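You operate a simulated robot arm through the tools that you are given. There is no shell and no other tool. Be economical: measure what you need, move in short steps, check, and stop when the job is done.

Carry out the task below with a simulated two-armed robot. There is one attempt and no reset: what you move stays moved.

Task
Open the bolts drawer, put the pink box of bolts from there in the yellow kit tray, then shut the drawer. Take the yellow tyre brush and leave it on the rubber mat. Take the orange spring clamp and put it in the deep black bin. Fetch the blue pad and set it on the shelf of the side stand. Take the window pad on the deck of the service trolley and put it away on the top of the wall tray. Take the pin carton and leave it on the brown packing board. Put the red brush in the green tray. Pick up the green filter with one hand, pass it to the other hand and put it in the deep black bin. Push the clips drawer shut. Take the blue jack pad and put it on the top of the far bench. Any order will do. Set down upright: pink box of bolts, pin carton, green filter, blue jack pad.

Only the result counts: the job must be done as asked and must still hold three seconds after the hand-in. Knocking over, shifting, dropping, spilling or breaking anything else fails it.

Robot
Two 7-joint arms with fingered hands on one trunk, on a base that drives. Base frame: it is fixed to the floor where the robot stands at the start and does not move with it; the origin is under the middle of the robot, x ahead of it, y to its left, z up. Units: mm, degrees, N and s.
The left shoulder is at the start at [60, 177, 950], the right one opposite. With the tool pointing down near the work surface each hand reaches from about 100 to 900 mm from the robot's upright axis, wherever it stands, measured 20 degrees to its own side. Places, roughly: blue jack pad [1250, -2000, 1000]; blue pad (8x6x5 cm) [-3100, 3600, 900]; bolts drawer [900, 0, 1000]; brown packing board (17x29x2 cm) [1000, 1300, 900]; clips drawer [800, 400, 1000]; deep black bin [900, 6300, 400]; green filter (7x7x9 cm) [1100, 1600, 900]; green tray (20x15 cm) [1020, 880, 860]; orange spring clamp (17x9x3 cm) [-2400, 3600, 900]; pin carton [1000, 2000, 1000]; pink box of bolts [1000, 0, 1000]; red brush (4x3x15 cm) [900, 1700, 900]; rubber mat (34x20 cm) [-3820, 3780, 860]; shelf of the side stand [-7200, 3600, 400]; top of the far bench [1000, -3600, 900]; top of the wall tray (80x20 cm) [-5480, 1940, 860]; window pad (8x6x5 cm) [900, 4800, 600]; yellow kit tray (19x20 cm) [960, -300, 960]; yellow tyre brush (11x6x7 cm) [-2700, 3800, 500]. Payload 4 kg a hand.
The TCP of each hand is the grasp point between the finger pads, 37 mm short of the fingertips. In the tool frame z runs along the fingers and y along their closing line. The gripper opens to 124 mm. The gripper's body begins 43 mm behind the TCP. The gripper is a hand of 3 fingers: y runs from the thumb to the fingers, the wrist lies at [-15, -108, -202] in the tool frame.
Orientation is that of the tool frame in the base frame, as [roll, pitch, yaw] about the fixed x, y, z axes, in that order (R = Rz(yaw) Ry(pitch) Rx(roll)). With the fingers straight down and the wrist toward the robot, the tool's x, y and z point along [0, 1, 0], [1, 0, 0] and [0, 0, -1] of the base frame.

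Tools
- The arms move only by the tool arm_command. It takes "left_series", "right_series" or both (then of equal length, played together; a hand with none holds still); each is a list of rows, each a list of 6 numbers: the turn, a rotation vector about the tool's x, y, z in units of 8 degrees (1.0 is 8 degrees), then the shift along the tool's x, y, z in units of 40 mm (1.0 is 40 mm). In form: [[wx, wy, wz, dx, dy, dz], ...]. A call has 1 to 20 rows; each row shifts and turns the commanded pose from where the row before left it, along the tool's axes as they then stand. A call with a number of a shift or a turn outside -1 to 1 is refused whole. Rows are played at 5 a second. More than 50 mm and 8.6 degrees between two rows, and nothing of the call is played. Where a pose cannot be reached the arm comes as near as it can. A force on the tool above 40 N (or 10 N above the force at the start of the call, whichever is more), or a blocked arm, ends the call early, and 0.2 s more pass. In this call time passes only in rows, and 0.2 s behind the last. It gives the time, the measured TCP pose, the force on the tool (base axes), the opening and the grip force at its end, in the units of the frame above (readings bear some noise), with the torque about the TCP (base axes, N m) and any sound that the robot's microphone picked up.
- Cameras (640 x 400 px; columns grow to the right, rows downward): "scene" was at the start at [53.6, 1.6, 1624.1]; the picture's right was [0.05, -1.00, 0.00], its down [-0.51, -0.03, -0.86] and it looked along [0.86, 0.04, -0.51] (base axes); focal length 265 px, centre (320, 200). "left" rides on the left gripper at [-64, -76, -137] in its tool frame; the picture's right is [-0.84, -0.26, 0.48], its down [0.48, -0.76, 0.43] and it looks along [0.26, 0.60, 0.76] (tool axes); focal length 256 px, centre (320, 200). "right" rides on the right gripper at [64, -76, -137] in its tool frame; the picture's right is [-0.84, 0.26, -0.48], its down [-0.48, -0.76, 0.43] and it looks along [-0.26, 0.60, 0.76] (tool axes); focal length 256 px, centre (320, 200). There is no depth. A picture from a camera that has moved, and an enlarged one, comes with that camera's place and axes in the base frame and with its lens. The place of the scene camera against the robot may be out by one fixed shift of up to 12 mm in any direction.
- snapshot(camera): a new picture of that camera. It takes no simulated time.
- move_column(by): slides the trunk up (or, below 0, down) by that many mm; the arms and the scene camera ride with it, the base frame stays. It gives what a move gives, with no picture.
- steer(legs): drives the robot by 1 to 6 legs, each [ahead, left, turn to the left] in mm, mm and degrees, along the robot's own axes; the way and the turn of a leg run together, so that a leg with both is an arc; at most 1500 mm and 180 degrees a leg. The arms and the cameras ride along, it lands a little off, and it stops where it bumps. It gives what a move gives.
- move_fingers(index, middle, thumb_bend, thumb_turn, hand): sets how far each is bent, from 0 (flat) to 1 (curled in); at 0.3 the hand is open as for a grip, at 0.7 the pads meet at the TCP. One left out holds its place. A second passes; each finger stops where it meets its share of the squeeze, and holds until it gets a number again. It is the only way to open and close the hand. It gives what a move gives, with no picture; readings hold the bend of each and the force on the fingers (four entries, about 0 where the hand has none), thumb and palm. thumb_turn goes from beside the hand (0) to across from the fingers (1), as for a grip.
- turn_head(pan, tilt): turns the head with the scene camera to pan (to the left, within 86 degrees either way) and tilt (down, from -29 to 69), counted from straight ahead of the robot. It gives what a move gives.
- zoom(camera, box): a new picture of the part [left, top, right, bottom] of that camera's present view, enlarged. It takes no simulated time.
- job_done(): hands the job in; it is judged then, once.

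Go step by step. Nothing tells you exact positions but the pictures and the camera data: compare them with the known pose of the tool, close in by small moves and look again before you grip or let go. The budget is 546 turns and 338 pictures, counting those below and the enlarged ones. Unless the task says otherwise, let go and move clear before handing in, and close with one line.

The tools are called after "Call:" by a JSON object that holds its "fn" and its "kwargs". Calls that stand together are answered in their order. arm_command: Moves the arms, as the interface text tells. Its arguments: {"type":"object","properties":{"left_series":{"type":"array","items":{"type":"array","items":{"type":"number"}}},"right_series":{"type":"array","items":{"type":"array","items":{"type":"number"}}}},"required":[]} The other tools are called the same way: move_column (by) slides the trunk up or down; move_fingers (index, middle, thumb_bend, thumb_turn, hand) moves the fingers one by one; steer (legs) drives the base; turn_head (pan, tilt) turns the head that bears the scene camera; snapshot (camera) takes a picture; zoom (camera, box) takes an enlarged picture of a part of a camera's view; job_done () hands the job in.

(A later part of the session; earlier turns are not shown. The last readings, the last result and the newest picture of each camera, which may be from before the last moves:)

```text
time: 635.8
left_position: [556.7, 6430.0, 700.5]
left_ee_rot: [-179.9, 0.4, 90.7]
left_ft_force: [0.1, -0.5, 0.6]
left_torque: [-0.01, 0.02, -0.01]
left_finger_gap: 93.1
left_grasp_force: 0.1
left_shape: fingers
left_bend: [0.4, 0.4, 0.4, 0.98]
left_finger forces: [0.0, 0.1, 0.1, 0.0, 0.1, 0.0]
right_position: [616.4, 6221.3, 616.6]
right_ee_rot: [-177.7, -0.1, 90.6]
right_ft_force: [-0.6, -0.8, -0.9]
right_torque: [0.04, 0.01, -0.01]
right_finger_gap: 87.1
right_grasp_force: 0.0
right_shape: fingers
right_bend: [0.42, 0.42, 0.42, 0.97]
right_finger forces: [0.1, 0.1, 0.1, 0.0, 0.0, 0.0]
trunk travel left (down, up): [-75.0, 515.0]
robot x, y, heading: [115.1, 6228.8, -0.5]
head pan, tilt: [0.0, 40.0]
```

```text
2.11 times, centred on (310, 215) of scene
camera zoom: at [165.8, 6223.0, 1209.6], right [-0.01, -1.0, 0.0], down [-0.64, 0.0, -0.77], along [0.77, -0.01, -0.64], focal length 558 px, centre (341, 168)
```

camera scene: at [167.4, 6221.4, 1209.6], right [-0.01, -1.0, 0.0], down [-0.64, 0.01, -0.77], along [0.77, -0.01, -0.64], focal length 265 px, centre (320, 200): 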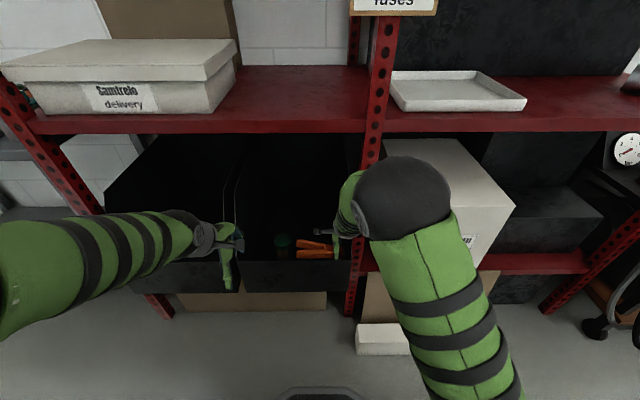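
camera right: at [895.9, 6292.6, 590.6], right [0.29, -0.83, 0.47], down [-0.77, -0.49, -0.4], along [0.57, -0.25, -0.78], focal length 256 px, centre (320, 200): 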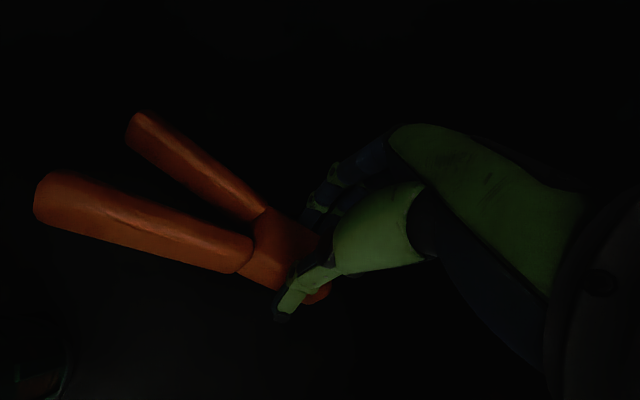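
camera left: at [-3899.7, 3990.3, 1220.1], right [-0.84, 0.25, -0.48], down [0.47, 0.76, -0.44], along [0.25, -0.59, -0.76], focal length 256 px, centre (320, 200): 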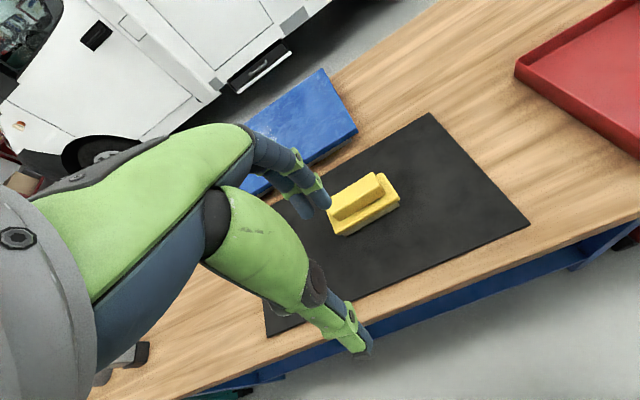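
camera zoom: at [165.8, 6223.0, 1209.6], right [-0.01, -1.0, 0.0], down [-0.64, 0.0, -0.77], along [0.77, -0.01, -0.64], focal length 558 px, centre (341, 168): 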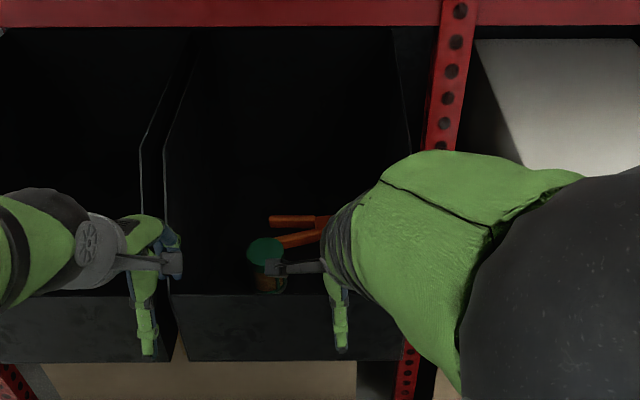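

Filter and clamp are both in the bin. The last object is the jack pad, so I raise the trunk, back out and drive to the other end.

Call:
{"fn": "steer", "kwargs": {"legs": [[-420, 0, 0.4]]}}

Call:
{"fn": "move_column", "kwargs": {"by": 380}}

Call:
{"fn": "steer", "kwargs": {"legs": [[0, -1300, 0], [0, -1300, 0], [0, -1300, 0]]}}

```text
time: 638.4
left_position: [131.5, 6433.7, 700.9]
left_ee_rot: [-179.8, 0.4, 91.1]
left_ft_force: [-1.2, 0.0, 0.4]
left_torque: [0.01, -0.01, 0.01]
left_finger_gap: 93.2
left_grasp_force: 0.1
left_shape: fingers
left_bend: [0.4, 0.4, 0.4, 0.98]
left_finger forces: [0.0, 0.0, 0.0, 0.1, 0.0, 0.0]
right_position: [191.2, 6225.7, 616.6]
right_ee_rot: [-177.7, -0.2, 91.1]
right_ft_force: [-0.2, -0.6, -0.4]
right_torque: [-0.01, 0.0, -0.01]
right_finger_gap: 87.0
right_grasp_force: 0.1
right_shape: fingers
right_bend: [0.42, 0.42, 0.42, 0.97]
right_finger forces: [0.0, 0.0, 0.0, 0.0, 0.1, 0.0]
trunk travel left (down, up): [-75.0, 515.0]
robot x, y, heading: [-307.4, 6227.2, 0.0]
head pan, tilt: [0.0, 40.0]
```

```text
time: 642.1
left_position: [133.2, 6434.3, 1082.0]
left_ee_rot: [-179.9, 0.4, 91.2]
left_ft_force: [0.2, 0.2, -1.5]
left_torque: [-0.02, -0.01, 0.0]
left_finger_gap: 93.1
left_grasp_force: 0.1
left_shape: fingers
left_bend: [0.4, 0.4, 0.4, 0.98]
left_finger forces: [0.1, 0.0, 0.1, 0.0, 0.0, 0.1]
right_position: [191.6, 6226.3, 996.3]
right_ee_rot: [-177.6, -0.2, 91.1]
right_ft_force: [0.8, 0.5, -0.5]
right_torque: [0.0, 0.01, -0.01]
right_finger_gap: 87.2
right_grasp_force: 0.1
right_shape: fingers
right_bend: [0.42, 0.42, 0.42, 0.97]
right_finger forces: [0.1, 0.0, 0.1, 0.1, 0.0, 0.0]
trunk travel left (down, up): [-455.0, 135.0]
robot x, y, heading: [-309.3, 6228.5, -0.1]
head pan, tilt: [0.0, 40.0]
```

```text
time: 661.0
left_position: [172.4, 2530.5, 1082.1]
left_ee_rot: [-179.8, 0.4, 92.1]
left_ft_force: [0.9, 0.3, 0.2]
left_torque: [0.01, -0.02, 0.0]
left_finger_gap: 93.3
left_grasp_force: 0.0
left_shape: fingers
left_bend: [0.4, 0.4, 0.4, 0.98]
left_finger forces: [0.1, 0.1, 0.0, 0.1, 0.0, 0.1]
right_position: [236.6, 2320.9, 996.3]
right_ee_rot: [-177.6, 0.0, 92.2]
right_ft_force: [-0.1, -0.1, -0.5]
right_torque: [-0.01, 0.02, 0.0]
right_finger_gap: 86.9
right_grasp_force: 0.1
right_shape: fingers
right_bend: [0.42, 0.42, 0.42, 0.97]
right_finger forces: [0.0, 0.0, 0.1, 0.0, 0.1, 0.0]
trunk travel left (down, up): [-455.0, 135.0]
robot x, y, heading: [-261.3, 2316.5, 0.9]
head pan, tilt: [0.0, 40.0]
```

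Call:
{"fn": "steer", "kwargs": {"legs": [[-40, 0, -0.9], [0, -1300, 0], [0, -1300, 0], [0, -1200, 0]]}}

Call:
{"fn": "turn_head", "kwargs": {"pan": -25, "tilt": 22}}

Call:
{"fn": "snapshot", "kwargs": {"camera": "scene"}}

```text
time: 679.7
left_position: [224.5, -1237.4, 1082.1]
left_ee_rot: [-179.9, 0.4, 94.2]
left_ft_force: [0.1, -1.3, -0.2]
left_torque: [-0.01, 0.01, 0.03]
left_finger_gap: 93.2
left_grasp_force: 0.1
left_shape: fingers
left_bend: [0.4, 0.4, 0.4, 0.98]
left_finger forces: [0.0, 0.0, 0.0, 0.1, 0.0, 0.1]
right_position: [293.8, -1442.1, 997.3]
right_ee_rot: [-177.7, -0.1, 93.9]
right_ft_force: [0.4, 0.3, -0.4]
right_torque: [0.01, 0.03, -0.02]
right_finger_gap: 86.8
right_grasp_force: 0.2
right_shape: fingers
right_bend: [0.42, 0.42, 0.42, 0.97]
right_finger forces: [0.0, 0.0, 0.1, 0.1, 0.1, 0.0]
trunk travel left (down, up): [-455.0, 135.0]
robot x, y, heading: [-201.4, -1465.8, 3.0]
head pan, tilt: [0.0, 40.0]
```

```text
time: 680.6
left_position: [223.5, -1236.2, 1081.6]
left_ee_rot: [-179.9, 0.4, 94.1]
left_ft_force: [0.1, 0.3, 0.5]
left_torque: [0.02, -0.02, -0.02]
left_finger_gap: 93.2
left_grasp_force: 0.1
left_shape: fingers
left_bend: [0.4, 0.4, 0.4, 0.98]
left_finger forces: [0.1, 0.0, 0.0, 0.1, 0.1, 0.0]
right_position: [294.6, -1442.7, 996.5]
right_ee_rot: [-177.8, -0.1, 93.9]
right_ft_force: [-0.4, -1.0, 1.1]
right_torque: [0.0, -0.03, -0.03]
right_finger_gap: 87.1
right_grasp_force: 0.1
right_shape: fingers
right_bend: [0.42, 0.42, 0.42, 0.97]
right_finger forces: [0.1, 0.0, 0.1, 0.0, 0.0, 0.0]
trunk travel left (down, up): [-455.0, 135.0]
robot x, y, heading: [-204.1, -1468.4, 3.0]
head pan, tilt: [-25.0, 22.0]
```

```text
55 pictures are left
camera scene: at [-154.0, -1504.6, 1617.7], right [-0.38, -0.93, 0.0], down [-0.35, 0.14, -0.93], along [0.86, -0.35, -0.38], focal length 265 px, centre (320, 200)
```

scene: 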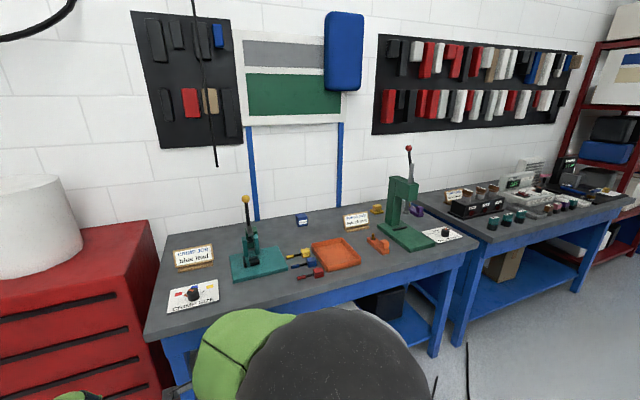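

Call:
{"fn": "zoom", "kwargs": {"camera": "scene", "box": [220, 180, 420, 310]}}

Call:
{"fn": "zoom", "kwargs": {"camera": "scene", "box": [420, 150, 640, 290]}}

```text
3.08 times, centred on (320, 245) of scene
camera zoom: at [-154.0, -1504.6, 1617.7], right [-0.38, -0.93, 0.0], down [-0.35, 0.14, -0.93], along [0.86, -0.35, -0.38], focal length 815 px, centre (320, 62)
```

zoom: 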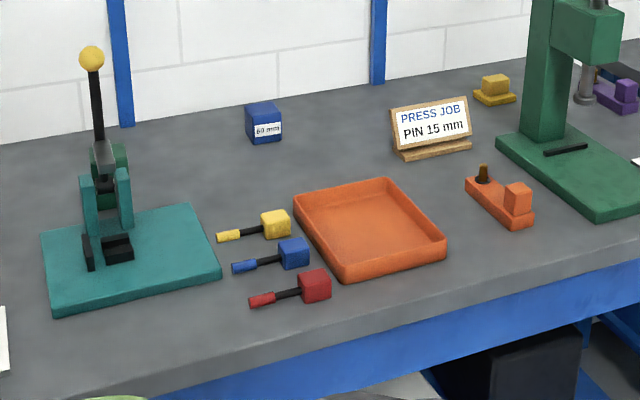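

```text
2.86 times, centred on (530, 220) of scene
camera zoom: at [-154.0, -1504.6, 1617.7], right [-0.38, -0.93, 0.0], down [-0.35, 0.14, -0.93], along [0.86, -0.35, -0.38], focal length 757 px, centre (-280, 143)
```

zoom: 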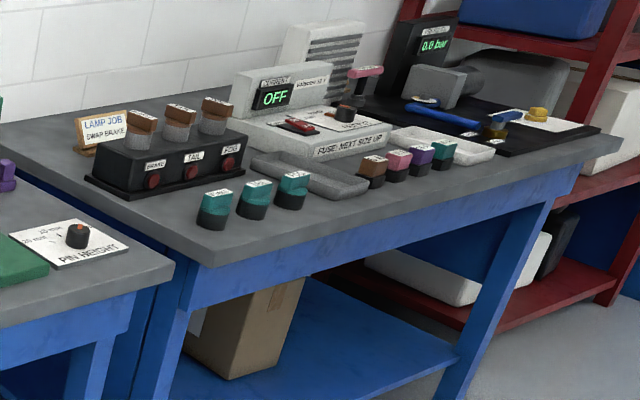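

The blue jack pad is at about [1225, -1945] at the back of the grey bench. The far bench has a free spot near its front-left corner, at about [790, -2895]. I raise the trunk and drive up to the jack pad.

Call:
{"fn": "steer", "kwargs": {"legs": [[0, 0, -3], [0, -460, 0]]}}

Call:
{"fn": "move_column", "kwargs": {"by": 80}}

Call:
{"fn": "arm_command", "kwargs": {"right_series": [[0.28, 0, -0.97, 0, 0, 0], [0, 0, -0.97, 0, 0, 0], [0, 0, -0.97, 0, 0, 0], [0, 0, -0.97, 0, 0, 0], [0, 0, -0.97, 0, 0, 0], [0, 0, -0.97, 0, 0, 0], [0, 0, -0.97, 0, 0, 0], [0, 0, -0.97, 0, 0, 0], [0, 0, -0.97, 0, 0, 0], [0, 0, -0.97, 0, 0, 0], [0, 0, -0.97, 0, 0, 0], [0, -0.9, 0, 0, 0, 0], [0, -0.9, 0, 0, 0, 0], [0, -0.9, 0, 0, 0, 0], [0, -0.9, 0, 0, 0, 0]]}}

```text
time: 683.8
left_position: [232.9, -1719.3, 1081.9]
left_ee_rot: [-179.9, 0.3, 91.1]
left_ft_force: [0.3, 0.0, 0.2]
left_torque: [0.0, 0.01, 0.04]
left_finger_gap: 93.0
left_grasp_force: 0.1
left_shape: fingers
left_bend: [0.4, 0.4, 0.4, 0.98]
left_finger forces: [0.1, 0.0, 0.0, 0.0, 0.0, 0.0]
right_position: [294.6, -1929.4, 997.5]
right_ee_rot: [-177.7, -0.1, 91.1]
right_ft_force: [0.2, -0.5, -0.8]
right_torque: [0.05, -0.04, -0.01]
right_finger_gap: 86.9
right_grasp_force: 0.1
right_shape: fingers
right_bend: [0.42, 0.42, 0.42, 0.97]
right_finger forces: [0.0, 0.0, 0.0, 0.0, 0.1, 0.1]
trunk travel left (down, up): [-455.0, 135.0]
robot x, y, heading: [-201.6, -1924.3, -0.1]
head pan, tilt: [-25.0, 22.0]
```

```text
time: 684.9
left_position: [234.7, -1718.8, 1161.6]
left_ee_rot: [-179.9, 0.4, 91.2]
left_ft_force: [-0.7, -0.5, 0.0]
left_torque: [0.0, -0.04, 0.04]
left_finger_gap: 93.2
left_grasp_force: 0.0
left_shape: fingers
left_bend: [0.4, 0.4, 0.4, 0.98]
left_finger forces: [0.1, 0.0, 0.0, 0.0, 0.1, 0.0]
right_position: [294.1, -1929.0, 1077.7]
right_ee_rot: [-177.5, -0.2, 91.1]
right_ft_force: [-0.2, 0.0, 0.0]
right_torque: [0.01, -0.02, 0.01]
right_finger_gap: 87.0
right_grasp_force: 0.1
right_shape: fingers
right_bend: [0.42, 0.42, 0.42, 0.97]
right_finger forces: [0.0, 0.0, 0.1, 0.1, 0.0, 0.0]
trunk travel left (down, up): [-535.0, 55.0]
robot x, y, heading: [-204.9, -1927.6, -0.1]
head pan, tilt: [-25.0, 22.0]
```

```text
time: 688.1
left_position: [233.7, -1718.9, 1161.7]
left_ee_rot: [-179.8, 0.4, 91.0]
left_ft_force: [0.5, 0.2, 0.4]
left_torque: [0.01, -0.01, -0.03]
left_finger_gap: 93.0
left_grasp_force: 0.0
left_shape: fingers
left_bend: [0.4, 0.4, 0.4, 0.98]
left_finger forces: [0.0, 0.0, 0.0, 0.1, 0.0, 0.0]
right_position: [294.5, -1927.5, 1077.5]
right_ee_rot: [-179.6, 24.3, 176.6]
right_ft_force: [-0.7, -0.1, -0.1]
right_torque: [-0.03, 0.01, -0.03]
right_finger_gap: 86.9
right_grasp_force: 0.1
right_shape: fingers
right_bend: [0.42, 0.42, 0.42, 0.98]
right_finger forces: [0.0, 0.0, 0.1, 0.0, 0.1, 0.0]
trunk travel left (down, up): [-535.0, 55.0]
robot x, y, heading: [-202.9, -1925.7, -0.1]
head pan, tilt: [-25.0, 22.0]
```

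Call:
{"fn": "steer", "kwargs": {"legs": [[485, 0, 0]]}}

Call:
{"fn": "move_fingers", "kwargs": {"hand": "right", "index": 0.35, "middle": 0.35, "thumb_bend": 0.35}}

Call:
{"fn": "turn_head", "kwargs": {"pan": 0, "tilt": 32}}

Call:
{"fn": "snapshot", "kwargs": {"camera": "scene"}}

Call:
{"fn": "snapshot", "kwargs": {"camera": "right"}}

```text
time: 691.0
left_position: [720.3, -1722.5, 1160.2]
left_ee_rot: [-179.9, 0.4, 90.9]
left_ft_force: [-0.2, 1.1, -0.7]
left_torque: [-0.02, -0.01, -0.02]
left_finger_gap: 93.1
left_grasp_force: 0.1
left_shape: fingers
left_bend: [0.4, 0.4, 0.4, 0.98]
left_finger forces: [0.0, 0.1, 0.0, 0.0, 0.1, 0.0]
right_position: [779.1, -1930.6, 1076.5]
right_ee_rot: [-179.6, 24.4, 176.4]
right_ft_force: [0.7, -0.7, 0.0]
right_torque: [0.0, 0.03, 0.02]
right_finger_gap: 86.8
right_grasp_force: 0.0
right_shape: fingers
right_bend: [0.42, 0.42, 0.42, 0.98]
right_finger forces: [0.0, 0.0, 0.0, 0.0, 0.1, 0.0]
trunk travel left (down, up): [-535.0, 55.0]
robot x, y, heading: [276.0, -1925.7, -0.4]
head pan, tilt: [-25.0, 22.0]
```

```text
time: 692.0
left_position: [717.0, -1721.0, 1162.3]
left_ee_rot: [-179.9, 0.4, 91.0]
left_ft_force: [-0.4, 0.4, 0.3]
left_torque: [0.03, 0.0, 0.03]
left_finger_gap: 93.0
left_grasp_force: 0.1
left_shape: fingers
left_bend: [0.4, 0.4, 0.4, 0.98]
left_finger forces: [0.1, 0.0, 0.0, 0.0, 0.1, 0.1]
right_position: [778.5, -1931.0, 1076.9]
right_ee_rot: [-179.6, 24.4, 176.5]
right_ft_force: [-0.4, 0.5, 0.6]
right_torque: [0.0, -0.01, 0.0]
right_finger_gap: 108.4
right_grasp_force: 0.0
right_shape: fingers
right_bend: [0.35, 0.35, 0.35, 0.98]
right_finger forces: [0.0, 0.1, 0.0, 0.0, 0.1, 0.0]
trunk travel left (down, up): [-535.0, 55.0]
robot x, y, heading: [279.3, -1925.6, -0.0]
head pan, tilt: [-25.0, 22.0]
```

```text
time: 692.9
left_position: [718.7, -1721.6, 1162.5]
left_ee_rot: [-180.0, 0.4, 90.9]
left_ft_force: [-0.1, -0.3, 0.2]
left_torque: [0.0, -0.02, -0.01]
left_finger_gap: 93.0
left_grasp_force: 0.1
left_shape: fingers
left_bend: [0.4, 0.4, 0.4, 0.98]
left_finger forces: [0.1, 0.1, 0.0, 0.1, 0.1, 0.0]
right_position: [778.3, -1930.8, 1078.1]
right_ee_rot: [-179.6, 24.3, 176.5]
right_ft_force: [-0.1, 0.7, 0.4]
right_torque: [0.02, -0.01, 0.01]
right_finger_gap: 107.9
right_grasp_force: 0.0
right_shape: fingers
right_bend: [0.35, 0.35, 0.35, 0.98]
right_finger forces: [0.0, 0.0, 0.0, 0.0, 0.0, 0.1]
trunk travel left (down, up): [-535.0, 55.0]
robot x, y, heading: [275.7, -1929.2, -0.3]
head pan, tilt: [0.0, 32.0]
```

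```text
52 pictures are left
camera scene: at [332.9, -1930.5, 1681.8], right [-0.01, -1.0, 0.0], down [-0.53, 0.0, -0.85], along [0.85, 0.0, -0.53], focal length 265 px, centre (320, 200)
```

scene: 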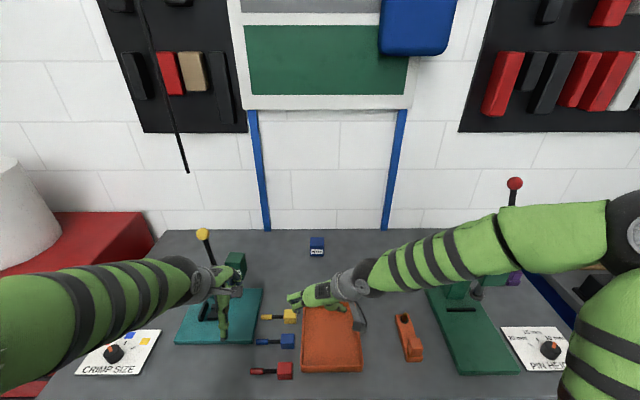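

```text
51 pictures are left
camera right: at [660.3, -1997.4, 1175.7], right [0.58, 0.23, 0.78], down [0.57, -0.8, -0.19], along [0.58, 0.56, -0.59], focal length 256 px, centre (320, 200)
```

right: 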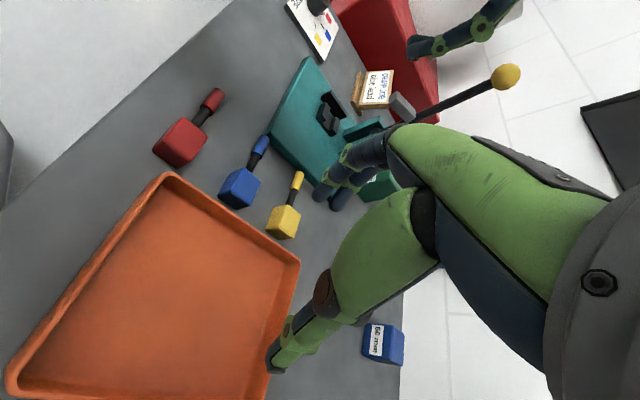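

The jack pad's centre works out to about [1187, -1915, 920], so this bench top is near z 890. I extend and tilt the hand further.

Call:
{"fn": "arm_command", "kwargs": {"right_series": [[0, 0, 0, -0.81, 0.12, 0.45], [0, 0, 0, -0.81, 0.12, 0.45], [0, 0, 0, -0.81, 0.12, 0.45], [0, 0, 0, -0.81, 0.12, 0.45], [0, 0, 0, -0.81, 0.12, 0.45], [0, 0, 0, -0.81, 0.12, 0.45], [0, -0.87, 0, 0, 0, 0], [0, -0.87, 0, 0, 0, 0], [0, -0.87, 0, 0, 0, 0]]}}

Call:
{"fn": "zoom", "kwargs": {"camera": "right", "box": [220, 180, 420, 400]}}

Call:
{"fn": "zoom", "kwargs": {"camera": "scene", "box": [240, 210, 400, 310]}}

```text
time: 694.9
left_position: [718.8, -1721.0, 1160.7]
left_ee_rot: [-179.9, 0.4, 90.9]
left_ft_force: [-0.1, -0.6, 0.7]
left_torque: [-0.01, -0.03, -0.05]
left_finger_gap: 92.9
left_grasp_force: 0.0
left_shape: fingers
left_bend: [0.4, 0.4, 0.4, 0.98]
left_finger forces: [0.0, 0.1, 0.0, 0.1, 0.0, 0.0]
right_position: [1001.0, -1916.3, 1058.8]
right_ee_rot: [-179.3, 45.3, 176.8]
right_ft_force: [-0.3, 0.9, 0.8]
right_torque: [-0.06, -0.01, -0.03]
right_finger_gap: 108.2
right_grasp_force: 0.0
right_shape: fingers
right_bend: [0.35, 0.35, 0.35, 0.98]
right_finger forces: [0.0, 0.0, 0.0, 0.0, 0.1, 0.0]
trunk travel left (down, up): [-535.0, 55.0]
robot x, y, heading: [278.9, -1926.0, -0.0]
head pan, tilt: [0.0, 32.0]
```

```text
1.82 times, centred on (320, 290) of right
camera zoom: at [855.2, -1981.9, 1110.5], right [0.26, 0.25, 0.93], down [0.6, -0.8, 0.04], along [0.76, 0.55, -0.36], focal length 465 px, centre (320, 36)
```

zoom: 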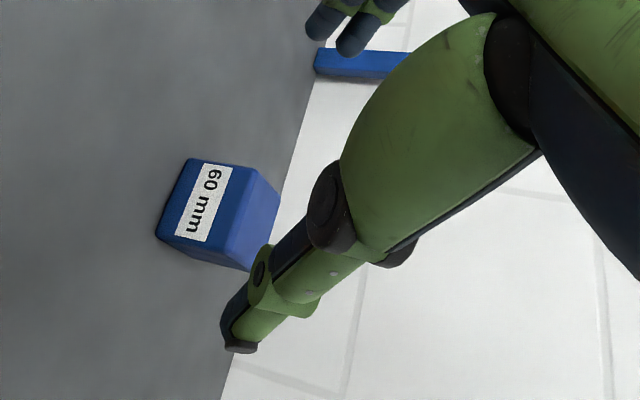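

```text
4.00 times, centred on (320, 260) of scene
camera zoom: at [332.1, -1929.3, 1681.8], right [0.0, -1.0, 0.0], down [-0.53, 0.0, -0.85], along [0.85, 0.0, -0.53], focal length 1059 px, centre (320, -40)
```

zoom: 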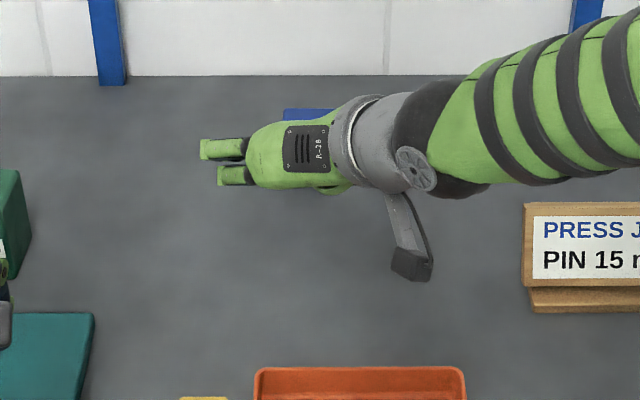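

Cube: x 1156–1213, y −1943 to −1887, z 892–949. I go to a pre-grasp point along the tool axis.

Call:
{"fn": "arm_command", "kwargs": {"right_series": [[0, 0, 0, -0.36, 0.09, 0.88], [0, 0, 0, -0.36, 0.09, 0.88], [0, 0, 0, -0.36, 0.09, 0.88]]}}

Call:
{"fn": "zoom", "kwargs": {"camera": "right", "box": [220, 180, 420, 400]}}

```text
time: 695.7
left_position: [719.9, -1721.4, 1161.4]
left_ee_rot: [-179.9, 0.4, 90.9]
left_ft_force: [-0.5, -0.1, -0.6]
left_torque: [0.0, 0.01, -0.01]
left_finger_gap: 93.1
left_grasp_force: 0.0
left_shape: fingers
left_bend: [0.4, 0.4, 0.4, 0.98]
left_finger forces: [0.1, 0.0, 0.1, 0.0, 0.1, 0.1]
right_position: [1108.0, -1914.2, 1015.0]
right_ee_rot: [-179.4, 45.2, 176.6]
right_ft_force: [-0.4, -0.3, -0.2]
right_torque: [0.0, 0.0, -0.01]
right_finger_gap: 108.2
right_grasp_force: 0.1
right_shape: fingers
right_bend: [0.35, 0.35, 0.35, 0.98]
right_finger forces: [0.1, 0.1, 0.1, 0.0, 0.0, 0.0]
trunk travel left (down, up): [-535.0, 55.0]
robot x, y, heading: [279.5, -1926.8, -0.2]
head pan, tilt: [0.0, 32.0]
```

```text
1.82 times, centred on (320, 290) of right
camera zoom: at [963.7, -1978.9, 1066.3], right [0.26, 0.25, 0.93], down [0.6, -0.8, 0.04], along [0.76, 0.55, -0.36], focal length 465 px, centre (320, 36)
```

zoom: 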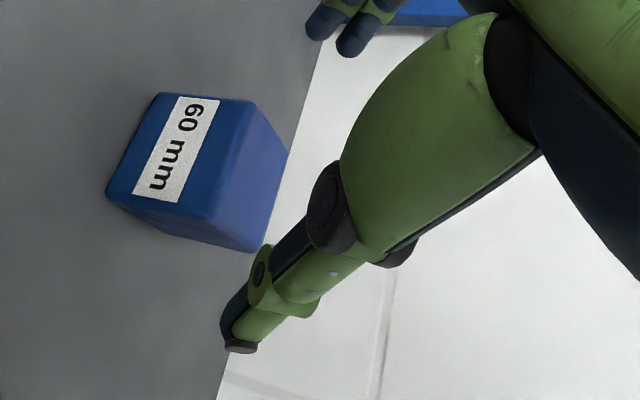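

Call:
{"fn": "arm_command", "kwargs": {"right_series": [[0, 0, 0, 0.02, 0.05, 0.83], [0, 0, 0, 0.02, 0.05, 0.83], [0, 0, 0, 0.02, 0.02, 0.8]]}}

Call:
{"fn": "zoom", "kwargs": {"camera": "right", "box": [220, 150, 420, 370]}}

```text
time: 696.5
left_position: [719.8, -1721.8, 1160.9]
left_ee_rot: [-179.8, 0.4, 90.9]
left_ft_force: [0.0, 0.3, 0.9]
left_torque: [-0.04, 0.0, -0.01]
left_finger_gap: 93.0
left_grasp_force: 0.1
left_shape: fingers
left_bend: [0.4, 0.4, 0.4, 0.98]
left_finger forces: [0.0, 0.0, 0.0, 0.1, 0.0, 0.0]
right_position: [1176.0, -1914.5, 942.7]
right_ee_rot: [-179.5, 45.1, 176.6]
right_ft_force: [0.2, -1.0, 0.7]
right_torque: [-0.02, -0.01, 0.01]
right_finger_gap: 108.8
right_grasp_force: 0.5
right_shape: fingers
right_bend: [0.35, 0.35, 0.35, 0.98]
right_finger forces: [0.1, 0.0, 0.0, 0.1, 0.6, 0.1]
trunk travel left (down, up): [-535.0, 55.0]
robot x, y, heading: [277.2, -1927.0, -0.4]
head pan, tilt: [0.0, 32.0]
```

```text
1.82 times, centred on (320, 260) of right
camera zoom: at [1030.9, -1979.7, 994.1], right [0.27, 0.25, 0.93], down [0.6, -0.8, 0.04], along [0.76, 0.55, -0.36], focal length 465 px, centre (320, 91)
```

zoom: 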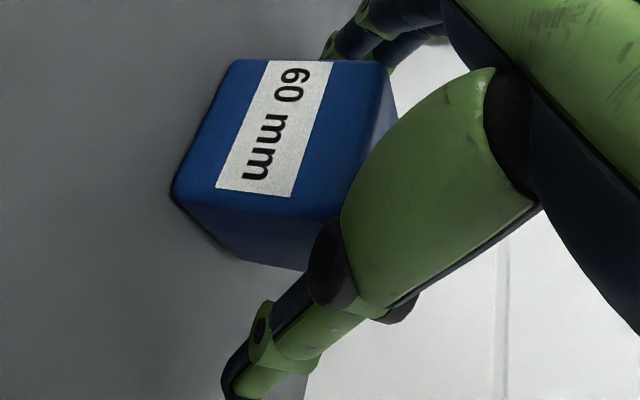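

The fingers straddle the cube. I close and lift a little.

Call:
{"fn": "move_fingers", "kwargs": {"hand": "right", "index": 0.6, "middle": 0.6, "thumb_bend": 0.6}}

Call:
{"fn": "arm_command", "kwargs": {"right_series": [[0, 0, 0, -0.2, 0, -0.2], [0, 0, 0, -0.45, 0, -0.45], [0, 0, 0, -0.45, 0, -0.45]]}}

Call:
{"fn": "zoom", "kwargs": {"camera": "right", "box": [220, 150, 420, 370]}}

Call:
{"fn": "zoom", "kwargs": {"camera": "scene", "box": [260, 190, 380, 270]}}

```text
time: 697.5
left_position: [718.2, -1721.4, 1162.5]
left_ee_rot: [180.0, 0.4, 90.9]
left_ft_force: [-0.1, 0.8, 0.6]
left_torque: [0.03, -0.01, 0.02]
left_finger_gap: 93.2
left_grasp_force: 0.1
left_shape: fingers
left_bend: [0.4, 0.4, 0.4, 0.98]
left_finger forces: [0.0, 0.1, 0.0, 0.0, 0.1, 0.0]
right_position: [1175.8, -1913.6, 943.4]
right_ee_rot: [-179.5, 45.3, 176.7]
right_ft_force: [-0.4, 3.3, 8.6]
right_torque: [0.48, -0.22, 0.1]
right_finger_gap: 66.7
right_grasp_force: 38.7
right_shape: fingers
right_bend: [0.48, 0.53, 0.53, 0.97]
right_finger forces: [26.6, 10.7, 0.0, 0.0, 39.1, 0.0]
trunk travel left (down, up): [-535.0, 55.0]
robot x, y, heading: [280.7, -1928.7, -0.1]
head pan, tilt: [0.0, 32.0]
```

```text
time: 698.3
left_position: [719.0, -1721.2, 1160.3]
left_ee_rot: [-180.0, 0.4, 90.9]
left_ft_force: [-0.3, -0.1, 0.1]
left_torque: [0.01, -0.02, -0.08]
left_finger_gap: 93.0
left_grasp_force: 0.1
left_shape: fingers
left_bend: [0.4, 0.4, 0.4, 0.98]
left_finger forces: [0.0, 0.1, 0.1, 0.1, 0.0, 0.1]
right_position: [1174.4, -1912.9, 1005.2]
right_ee_rot: [-179.2, 45.2, 176.8]
right_ft_force: [-0.3, -0.8, -1.7]
right_torque: [-0.02, -0.01, -0.01]
right_finger_gap: 65.8
right_grasp_force: 33.8
right_shape: fingers
right_bend: [0.49, 0.54, 0.53, 0.97]
right_finger forces: [22.5, 9.1, 0.1, 0.0, 35.7, 0.0]
trunk travel left (down, up): [-535.0, 55.0]
robot x, y, heading: [279.4, -1929.1, -0.2]
head pan, tilt: [0.0, 32.0]
```

```text
1.82 times, centred on (320, 260) of right
camera zoom: at [1029.3, -1978.2, 1056.9], right [0.26, 0.25, 0.93], down [0.6, -0.8, 0.04], along [0.76, 0.55, -0.36], focal length 465 px, centre (320, 91)
```

zoom: 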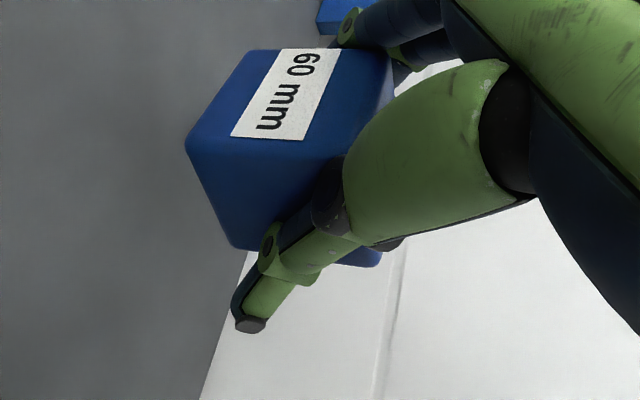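

```text
5.00 times, centred on (320, 230) of scene
camera zoom: at [332.6, -1930.3, 1681.7], right [0.0, -1.0, 0.0], down [-0.53, 0.0, -0.85], along [0.85, 0.0, -0.53], focal length 1324 px, centre (320, 50)
```

zoom: 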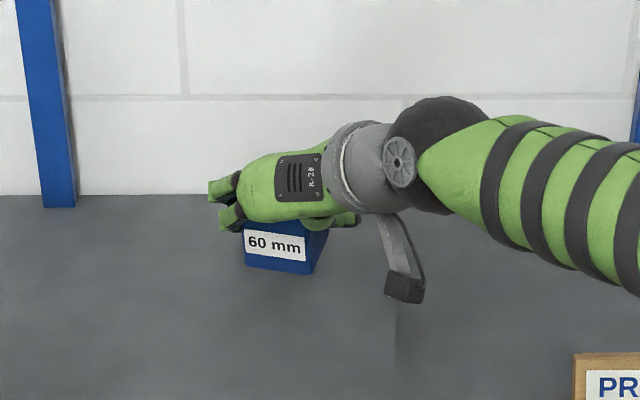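

Held with a slight tilt. I lift and draw it back, then drive to the far bench.

Call:
{"fn": "arm_command", "kwargs": {"right_series": [[0, 0, 0, -0.3, 0, -0.7], [0, 0, 0, 0.38, 0, -0.88], [0, 0, 0, 0.38, 0, -0.88], [0, 0, 0, 0.38, 0, -0.88], [0, 0, 0, 0.38, 0, -0.88], [0, 0, 0, 0.38, 0, -0.88], [0, 0, 0, 0.38, 0, -0.88], [0, 0, 0, 0.38, 0, -0.88]]}}

Call:
{"fn": "steer", "kwargs": {"legs": [[-470, 0, 0], [0, -900, 0]]}}

Call:
{"fn": "turn_head", "kwargs": {"pan": -5, "tilt": 32}}

Call:
{"fn": "snapshot", "kwargs": {"camera": "scene"}}

```text
time: 700.1
left_position: [718.4, -1721.1, 1161.7]
left_ee_rot: [-180.0, 0.4, 91.0]
left_ft_force: [0.3, -0.1, 0.2]
left_torque: [0.01, 0.01, 0.01]
left_finger_gap: 93.2
left_grasp_force: 0.0
left_shape: fingers
left_bend: [0.4, 0.4, 0.4, 0.98]
left_finger forces: [0.0, 0.1, 0.0, 0.1, 0.0, 0.1]
right_position: [912.6, -1896.0, 1131.2]
right_ee_rot: [-179.4, 45.1, 176.7]
right_ft_force: [-0.6, 1.1, -0.8]
right_torque: [-0.02, -0.01, -0.06]
right_finger_gap: 65.6
right_grasp_force: 32.5
right_shape: fingers
right_bend: [0.49, 0.54, 0.53, 0.97]
right_finger forces: [21.8, 9.0, 0.1, 0.0, 34.4, 0.1]
trunk travel left (down, up): [-535.0, 55.0]
robot x, y, heading: [279.1, -1922.8, -0.1]
head pan, tilt: [0.0, 32.0]
```

```text
time: 707.2
left_position: [251.9, -2619.5, 1162.1]
left_ee_rot: [-180.0, 0.3, 90.7]
left_ft_force: [0.2, 0.2, -1.0]
left_torque: [0.01, 0.04, 0.0]
left_finger_gap: 93.4
left_grasp_force: 0.1
left_shape: fingers
left_bend: [0.4, 0.4, 0.4, 0.98]
left_finger forces: [0.1, 0.0, 0.0, 0.0, 0.0, 0.0]
right_position: [445.4, -2795.0, 1132.0]
right_ee_rot: [-179.5, 45.2, 176.4]
right_ft_force: [0.0, 0.3, -1.3]
right_torque: [-0.02, -0.01, -0.02]
right_finger_gap: 65.5
right_grasp_force: 32.2
right_shape: fingers
right_bend: [0.49, 0.54, 0.53, 0.97]
right_finger forces: [21.6, 8.9, 0.1, 0.0, 34.3, 0.1]
trunk travel left (down, up): [-535.0, 55.0]
robot x, y, heading: [-186.1, -2821.8, -0.3]
head pan, tilt: [0.0, 32.0]
```

```text
time: 707.9
left_position: [251.2, -2619.2, 1162.0]
left_ee_rot: [-179.8, 0.4, 90.7]
left_ft_force: [-0.5, 0.1, -0.7]
left_torque: [-0.03, -0.01, 0.0]
left_finger_gap: 93.0
left_grasp_force: 0.0
left_shape: fingers
left_bend: [0.4, 0.4, 0.4, 0.98]
left_finger forces: [0.0, 0.1, 0.0, 0.0, 0.0, 0.1]
right_position: [445.9, -2794.6, 1130.2]
right_ee_rot: [-179.5, 45.2, 176.3]
right_ft_force: [-0.6, 0.4, -1.3]
right_torque: [-0.02, -0.04, -0.06]
right_finger_gap: 65.7
right_grasp_force: 32.2
right_shape: fingers
right_bend: [0.49, 0.54, 0.53, 0.97]
right_finger forces: [21.8, 8.9, 0.0, 0.0, 34.2, 0.0]
trunk travel left (down, up): [-535.0, 55.0]
robot x, y, heading: [-187.8, -2820.4, -0.4]
head pan, tilt: [-5.0, 32.0]
```

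```text
44 pictures are left
camera scene: at [-135.6, -2834.2, 1681.8], right [-0.1, -1.0, 0.0], down [-0.53, 0.05, -0.85], along [0.84, -0.08, -0.53], focal length 265 px, centre (320, 200)
```

scene: 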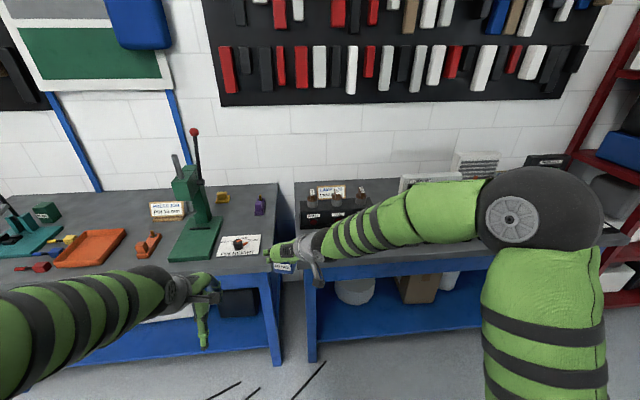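

Call:
{"fn": "snapshot", "kwargs": {"camera": "right"}}

```text
43 pictures are left
camera right: at [299.8, -2858.4, 1182.4], right [0.27, 0.25, 0.93], down [0.59, -0.8, 0.04], along [0.76, 0.54, -0.36], focal length 256 px, centre (320, 200)
```

right: 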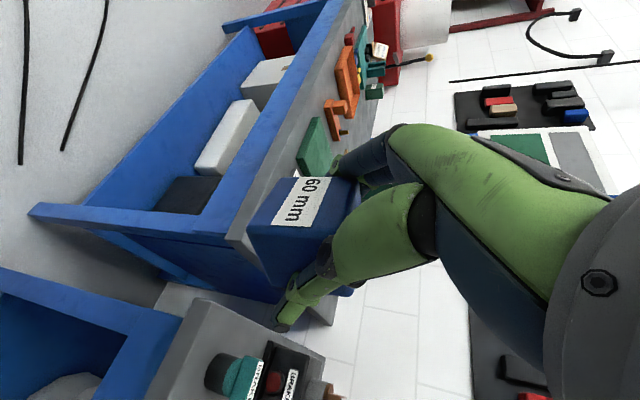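

The left-front corner is tight next to a small pot. I move further right to look for a better free spot on the bench.

Call:
{"fn": "steer", "kwargs": {"legs": [[0, -420, 0.4]]}}

Call:
{"fn": "arm_command", "kwargs": {"right_series": [[0, 0, 0, -0.3, -0.6, -0.3], [0, 0, 0, -0.3, -0.8, -0.3], [0, 0, 0, -0.3, -0.8, -0.3], [0, 0, 0, 0, -0.8, 0]]}}

Call:
{"fn": "turn_head", "kwargs": {"pan": 0, "tilt": 36}}

Call:
{"fn": "snapshot", "kwargs": {"camera": "scene"}}

```text
time: 710.5
left_position: [248.3, -3044.3, 1161.5]
left_ee_rot: [-179.9, 0.3, 91.1]
left_ft_force: [-0.4, 0.1, 0.0]
left_torque: [0.04, -0.03, 0.03]
left_finger_gap: 93.3
left_grasp_force: 0.0
left_shape: fingers
left_bend: [0.4, 0.4, 0.4, 0.98]
left_finger forces: [0.0, 0.0, 0.1, 0.1, 0.1, 0.1]
right_position: [443.1, -3215.5, 1130.6]
right_ee_rot: [-179.4, 45.2, 176.8]
right_ft_force: [-0.9, 1.0, -1.9]
right_torque: [-0.02, 0.0, -0.02]
right_finger_gap: 65.5
right_grasp_force: 31.9
right_shape: fingers
right_bend: [0.49, 0.54, 0.53, 0.97]
right_finger forces: [21.6, 8.9, 0.1, 0.0, 34.2, 0.1]
trunk travel left (down, up): [-535.0, 55.0]
robot x, y, heading: [-191.1, -3248.7, -0.0]
head pan, tilt: [-5.0, 32.0]
```

```text
time: 711.5
left_position: [248.2, -3044.6, 1161.7]
left_ee_rot: [-179.9, 0.4, 91.1]
left_ft_force: [-0.2, -1.0, 0.0]
left_torque: [0.02, 0.01, 0.0]
left_finger_gap: 93.2
left_grasp_force: 0.1
left_shape: fingers
left_bend: [0.4, 0.4, 0.4, 0.98]
left_finger forces: [0.0, 0.0, 0.0, 0.0, 0.0, 0.1]
right_position: [436.0, -3336.1, 1182.0]
right_ee_rot: [-179.5, 45.1, 176.9]
right_ft_force: [-0.3, -1.0, -1.8]
right_torque: [0.01, 0.03, 0.01]
right_finger_gap: 65.0
right_grasp_force: 33.1
right_shape: fingers
right_bend: [0.49, 0.54, 0.54, 0.97]
right_finger forces: [21.9, 9.1, 0.0, 0.0, 34.3, 0.0]
trunk travel left (down, up): [-535.0, 55.0]
robot x, y, heading: [-188.5, -3252.9, -0.1]
head pan, tilt: [-5.0, 32.0]
```

```text
time: 712.1
left_position: [247.9, -3041.2, 1161.5]
left_ee_rot: [-180.0, 0.4, 91.0]
left_ft_force: [0.1, -0.1, -0.7]
left_torque: [0.02, -0.02, 0.01]
left_finger_gap: 93.4
left_grasp_force: 0.1
left_shape: fingers
left_bend: [0.4, 0.4, 0.4, 0.98]
left_finger forces: [0.1, 0.1, 0.1, 0.0, 0.1, 0.0]
right_position: [435.8, -3334.4, 1182.8]
right_ee_rot: [-179.3, 45.2, 177.0]
right_ft_force: [0.8, 0.9, -1.2]
right_torque: [0.01, 0.04, 0.01]
right_finger_gap: 65.8
right_grasp_force: 32.3
right_shape: fingers
right_bend: [0.49, 0.54, 0.54, 0.97]
right_finger forces: [22.0, 9.2, 0.0, 0.0, 34.4, 0.0]
trunk travel left (down, up): [-535.0, 55.0]
robot x, y, heading: [-189.6, -3248.2, 0.1]
head pan, tilt: [0.0, 36.0]
```

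```text
42 pictures are left
camera scene: at [-139.6, -3251.8, 1675.6], right [0.0, -1.0, 0.0], down [-0.59, 0.0, -0.81], along [0.81, 0.0, -0.59], focal length 265 px, centre (320, 200)
```

scene: 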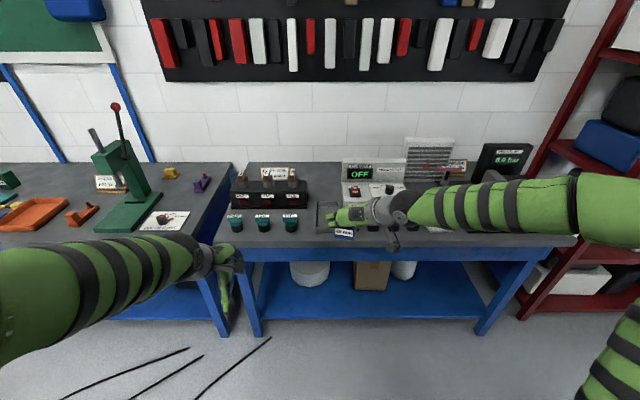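

Call:
{"fn": "zoom", "kwargs": {"camera": "scene", "box": [210, 150, 410, 270]}}

Call:
{"fn": "zoom", "kwargs": {"camera": "right", "box": [0, 150, 330, 400]}}

```text
3.20 times, centred on (310, 210) of scene
camera zoom: at [-139.6, -3251.8, 1675.6], right [0.0, -1.0, 0.0], down [-0.59, 0.0, -0.81], along [0.81, 0.0, -0.59], focal length 847 px, centre (352, 168)
```

zoom: 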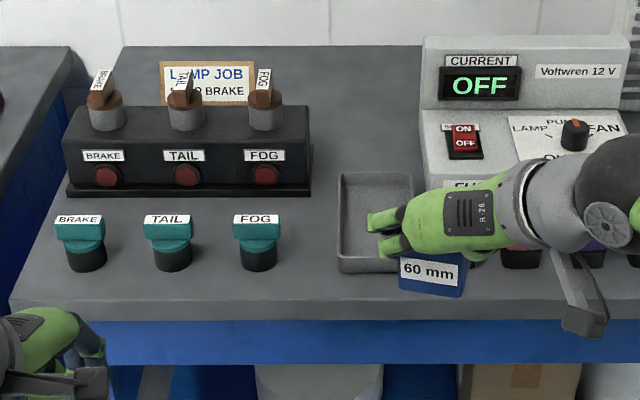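

```text
1.60 times, centred on (165, 275) of right
camera zoom: at [290.1, -3400.0, 1234.3], right [0.26, 0.25, 0.93], down [0.6, -0.8, 0.04], along [0.75, 0.55, -0.36], focal length 410 px, centre (568, 80)
```

zoom: 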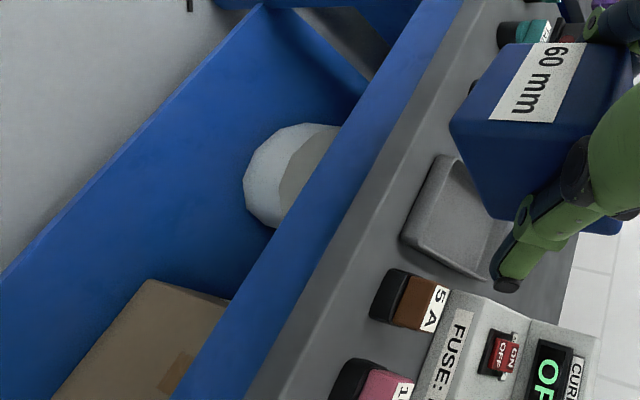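

There is a good free area behind the small grey tray, between the lamp box and the CURRENT box, around [1030, -3265]. I drive up and bring the cube above it.

Call:
{"fn": "steer", "kwargs": {"legs": [[455, 0, 0]]}}

Call:
{"fn": "arm_command", "kwargs": {"right_series": [[0, 0, 0, 0.08, 0.32, 0.7], [0, 0, 0, 0.08, 0.32, 0.7], [0, 0, 0, 0.08, 0.32, 0.7], [0, 0, 0, 0.08, 0.32, 0.7]]}}

Call:
{"fn": "snapshot", "kwargs": {"camera": "scene"}}

Call:
{"fn": "snapshot", "kwargs": {"camera": "right"}}

```text
time: 714.9
left_position: [697.7, -3039.5, 1161.7]
left_ee_rot: [-179.9, 0.3, 91.5]
left_ft_force: [0.7, -0.2, 0.3]
left_torque: [-0.03, 0.01, 0.0]
left_finger_gap: 92.6
left_grasp_force: 0.1
left_shape: fingers
left_bend: [0.4, 0.4, 0.4, 0.98]
left_finger forces: [0.1, 0.0, 0.0, 0.0, 0.0, 0.0]
right_position: [885.3, -3331.3, 1183.1]
right_ee_rot: [-179.3, 45.2, 177.2]
right_ft_force: [0.4, 0.1, -1.2]
right_torque: [0.0, 0.05, 0.0]
right_finger_gap: 65.2
right_grasp_force: 32.1
right_shape: fingers
right_bend: [0.49, 0.54, 0.54, 0.97]
right_finger forces: [22.0, 9.0, 0.0, 0.1, 34.2, 0.0]
trunk travel left (down, up): [-535.0, 55.0]
robot x, y, heading: [256.3, -3248.8, 0.3]
head pan, tilt: [0.0, 36.0]
```

```text
time: 715.9
left_position: [698.0, -3038.9, 1160.5]
left_ee_rot: [-179.9, 0.3, 91.4]
left_ft_force: [-0.4, -0.4, 0.2]
left_torque: [-0.01, 0.0, 0.01]
left_finger_gap: 93.3
left_grasp_force: 0.0
left_shape: fingers
left_bend: [0.4, 0.4, 0.4, 0.98]
left_finger forces: [0.0, 0.1, 0.0, 0.1, 0.0, 0.1]
right_position: [957.9, -3282.9, 1093.1]
right_ee_rot: [-179.5, 45.1, 177.1]
right_ft_force: [0.1, -0.5, -2.4]
right_torque: [-0.03, -0.01, 0.05]
right_finger_gap: 65.3
right_grasp_force: 32.7
right_shape: fingers
right_bend: [0.49, 0.54, 0.54, 0.97]
right_finger forces: [21.6, 9.0, 0.0, 0.0, 33.7, 0.0]
trunk travel left (down, up): [-535.0, 55.0]
robot x, y, heading: [260.1, -3249.6, 0.1]
head pan, tilt: [0.0, 36.0]
```

```text
39 pictures are left
camera scene: at [311.0, -3250.7, 1675.6], right [0.0, -1.0, 0.0], down [-0.59, 0.0, -0.81], along [0.81, 0.0, -0.59], focal length 265 px, centre (320, 200)
```

scene: 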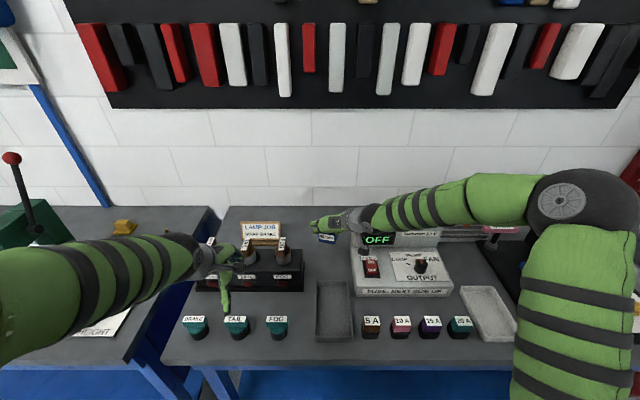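

```text
38 pictures are left
camera right: at [813.3, -3350.1, 1145.1], right [0.26, 0.25, 0.93], down [0.6, -0.8, 0.04], along [0.75, 0.55, -0.36], focal length 256 px, centre (320, 200)
```

right: 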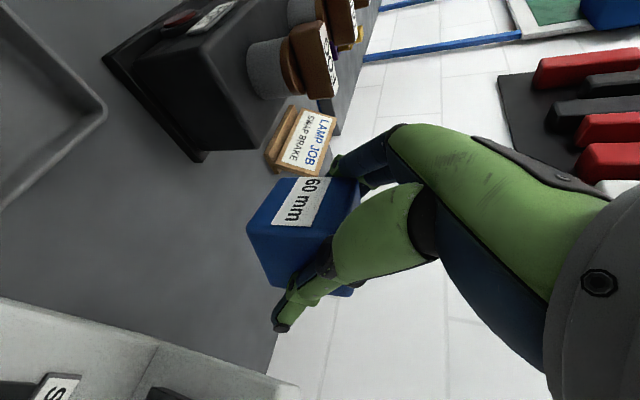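

Call:
{"fn": "arm_command", "kwargs": {"right_series": [[0, 0, 0, 0.17, 0.2, 0.9], [0, 0, 0, 0.17, 0.2, 0.9], [0, 0, 0, 0.17, 0.2, 0.9]]}}

Call:
{"fn": "snapshot", "kwargs": {"camera": "right"}}

Call:
{"fn": "zoom", "kwargs": {"camera": "scene", "box": [270, 180, 420, 290]}}

```text
time: 716.7
left_position: [698.1, -3039.6, 1162.0]
left_ee_rot: [-179.9, 0.4, 91.4]
left_ft_force: [0.5, 0.0, 0.3]
left_torque: [0.0, 0.05, 0.0]
left_finger_gap: 93.1
left_grasp_force: 0.1
left_shape: fingers
left_bend: [0.4, 0.4, 0.4, 0.98]
left_finger forces: [0.0, 0.1, 0.0, 0.0, 0.1, 0.0]
right_position: [1023.6, -3265.8, 1000.5]
right_ee_rot: [-179.4, 45.1, 177.1]
right_ft_force: [0.4, -0.2, -1.0]
right_torque: [-0.03, -0.04, 0.02]
right_finger_gap: 65.2
right_grasp_force: 31.8
right_shape: fingers
right_bend: [0.49, 0.54, 0.54, 0.97]
right_finger forces: [21.6, 8.8, 0.1, 0.0, 33.6, 0.0]
trunk travel left (down, up): [-535.0, 55.0]
robot x, y, heading: [257.8, -3248.3, 0.2]
head pan, tilt: [0.0, 36.0]
```

```text
37 pictures are left
camera right: at [877.9, -3331.6, 1052.6], right [0.26, 0.25, 0.93], down [0.6, -0.8, 0.04], along [0.75, 0.55, -0.36], focal length 256 px, centre (320, 200)
```

right: 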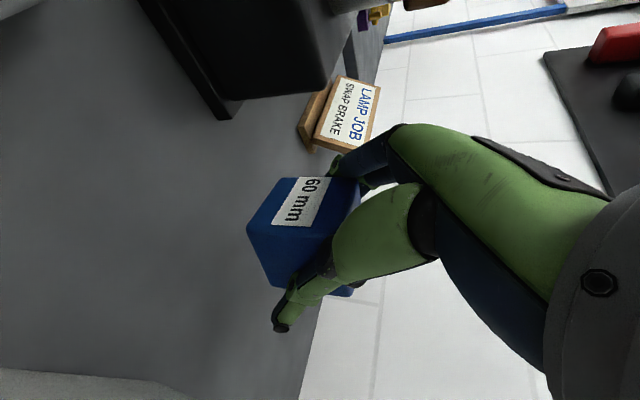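

```text
3.64 times, centred on (345, 235) of scene
camera zoom: at [311.5, -3251.1, 1675.6], right [0.0, -1.0, 0.0], down [-0.59, 0.0, -0.81], along [0.81, 0.0, -0.59], focal length 963 px, centre (229, 73)
```

zoom: 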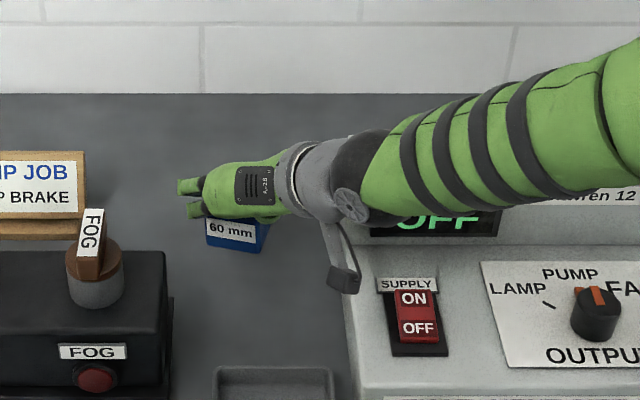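

Call:
{"fn": "arm_command", "kwargs": {"right_series": [[0, 0, 0, 0.4, 0.06, 0.39], [0, 0, 0, 0.4, 0.06, 0.39]]}}

Call:
{"fn": "arm_command", "kwargs": {"right_series": [[0, 0, 0, 0.1, 0, 0.1], [0, 0, 0, 0.1, 0, 0.1]]}}

```text
time: 717.3
left_position: [696.9, -3039.7, 1161.9]
left_ee_rot: [-179.9, 0.4, 91.5]
left_ft_force: [1.5, 0.4, -0.2]
left_torque: [0.0, -0.02, 0.04]
left_finger_gap: 93.0
left_grasp_force: 0.0
left_shape: fingers
left_bend: [0.4, 0.4, 0.4, 0.98]
left_finger forces: [0.1, 0.0, 0.0, 0.1, 0.0, 0.1]
right_position: [1021.9, -3261.9, 958.8]
right_ee_rot: [-179.4, 45.1, 177.3]
right_ft_force: [0.0, -0.2, -1.2]
right_torque: [-0.02, -0.02, -0.02]
right_finger_gap: 65.3
right_grasp_force: 32.2
right_shape: fingers
right_bend: [0.49, 0.54, 0.54, 0.97]
right_finger forces: [21.5, 8.9, 0.0, 0.1, 33.3, 0.0]
trunk travel left (down, up): [-535.0, 55.0]
robot x, y, heading: [256.8, -3247.2, 0.3]
head pan, tilt: [0.0, 36.0]
```

```text
time: 717.9
left_position: [696.6, -3038.5, 1162.1]
left_ee_rot: [-179.8, 0.4, 91.4]
left_ft_force: [0.3, 0.3, 0.1]
left_torque: [0.01, -0.02, 0.02]
left_finger_gap: 93.0
left_grasp_force: 0.1
left_shape: fingers
left_bend: [0.4, 0.4, 0.4, 0.98]
left_finger forces: [0.1, 0.0, 0.0, 0.0, 0.1, 0.0]
right_position: [1021.4, -3259.4, 946.7]
right_ee_rot: [-179.2, 45.1, 177.4]
right_ft_force: [0.1, 0.6, -1.8]
right_torque: [-0.02, -0.01, 0.04]
right_finger_gap: 65.1
right_grasp_force: 32.4
right_shape: fingers
right_bend: [0.49, 0.54, 0.54, 0.97]
right_finger forces: [21.5, 8.8, 0.0, 0.1, 33.3, 0.0]
trunk travel left (down, up): [-535.0, 55.0]
robot x, y, heading: [254.2, -3249.7, 0.0]
head pan, tilt: [0.0, 36.0]
```

Call:
{"fn": "arm_command", "kwargs": {"right_series": [[0, 0, 0, 0.08, 0, 0.08], [0, 0, 0, 0.06, 0, 0.06]]}}

Call:
{"fn": "snapshot", "kwargs": {"camera": "right"}}

```text
time: 718.5
left_position: [694.7, -3040.1, 1162.5]
left_ee_rot: [-179.9, 0.5, 91.4]
left_ft_force: [0.0, 0.3, 1.4]
left_torque: [0.01, -0.01, -0.01]
left_finger_gap: 93.1
left_grasp_force: 0.1
left_shape: fingers
left_bend: [0.4, 0.4, 0.4, 0.98]
left_finger forces: [0.1, 0.0, 0.0, 0.0, 0.1, 0.0]
right_position: [1023.6, -3259.8, 944.4]
right_ee_rot: [-179.8, 45.6, 176.9]
right_ft_force: [-3.2, -5.2, 23.6]
right_torque: [0.73, 0.02, 0.16]
right_finger_gap: 65.7
right_grasp_force: 34.3
right_shape: fingers
right_bend: [0.49, 0.54, 0.54, 0.97]
right_finger forces: [20.7, 9.5, 0.0, 0.0, 38.7, 0.0]
trunk travel left (down, up): [-535.0, 55.0]
robot x, y, heading: [254.9, -3249.3, 0.4]
head pan, tilt: [0.0, 36.0]
```

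```text
35 pictures are left
camera right: at [877.1, -3326.8, 994.3], right [0.25, 0.25, 0.94], down [0.6, -0.8, 0.04], along [0.76, 0.55, -0.35], focal length 256 px, centre (320, 200)
```

right: 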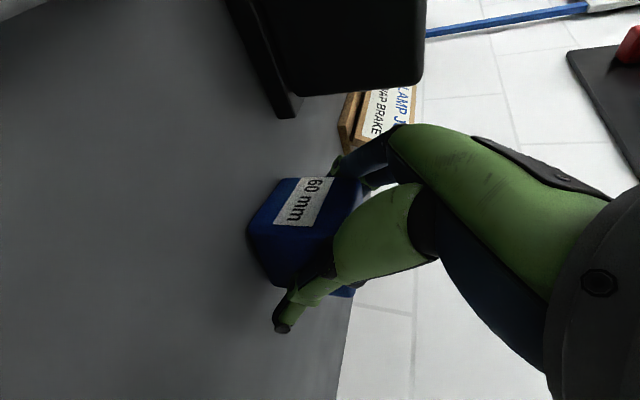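

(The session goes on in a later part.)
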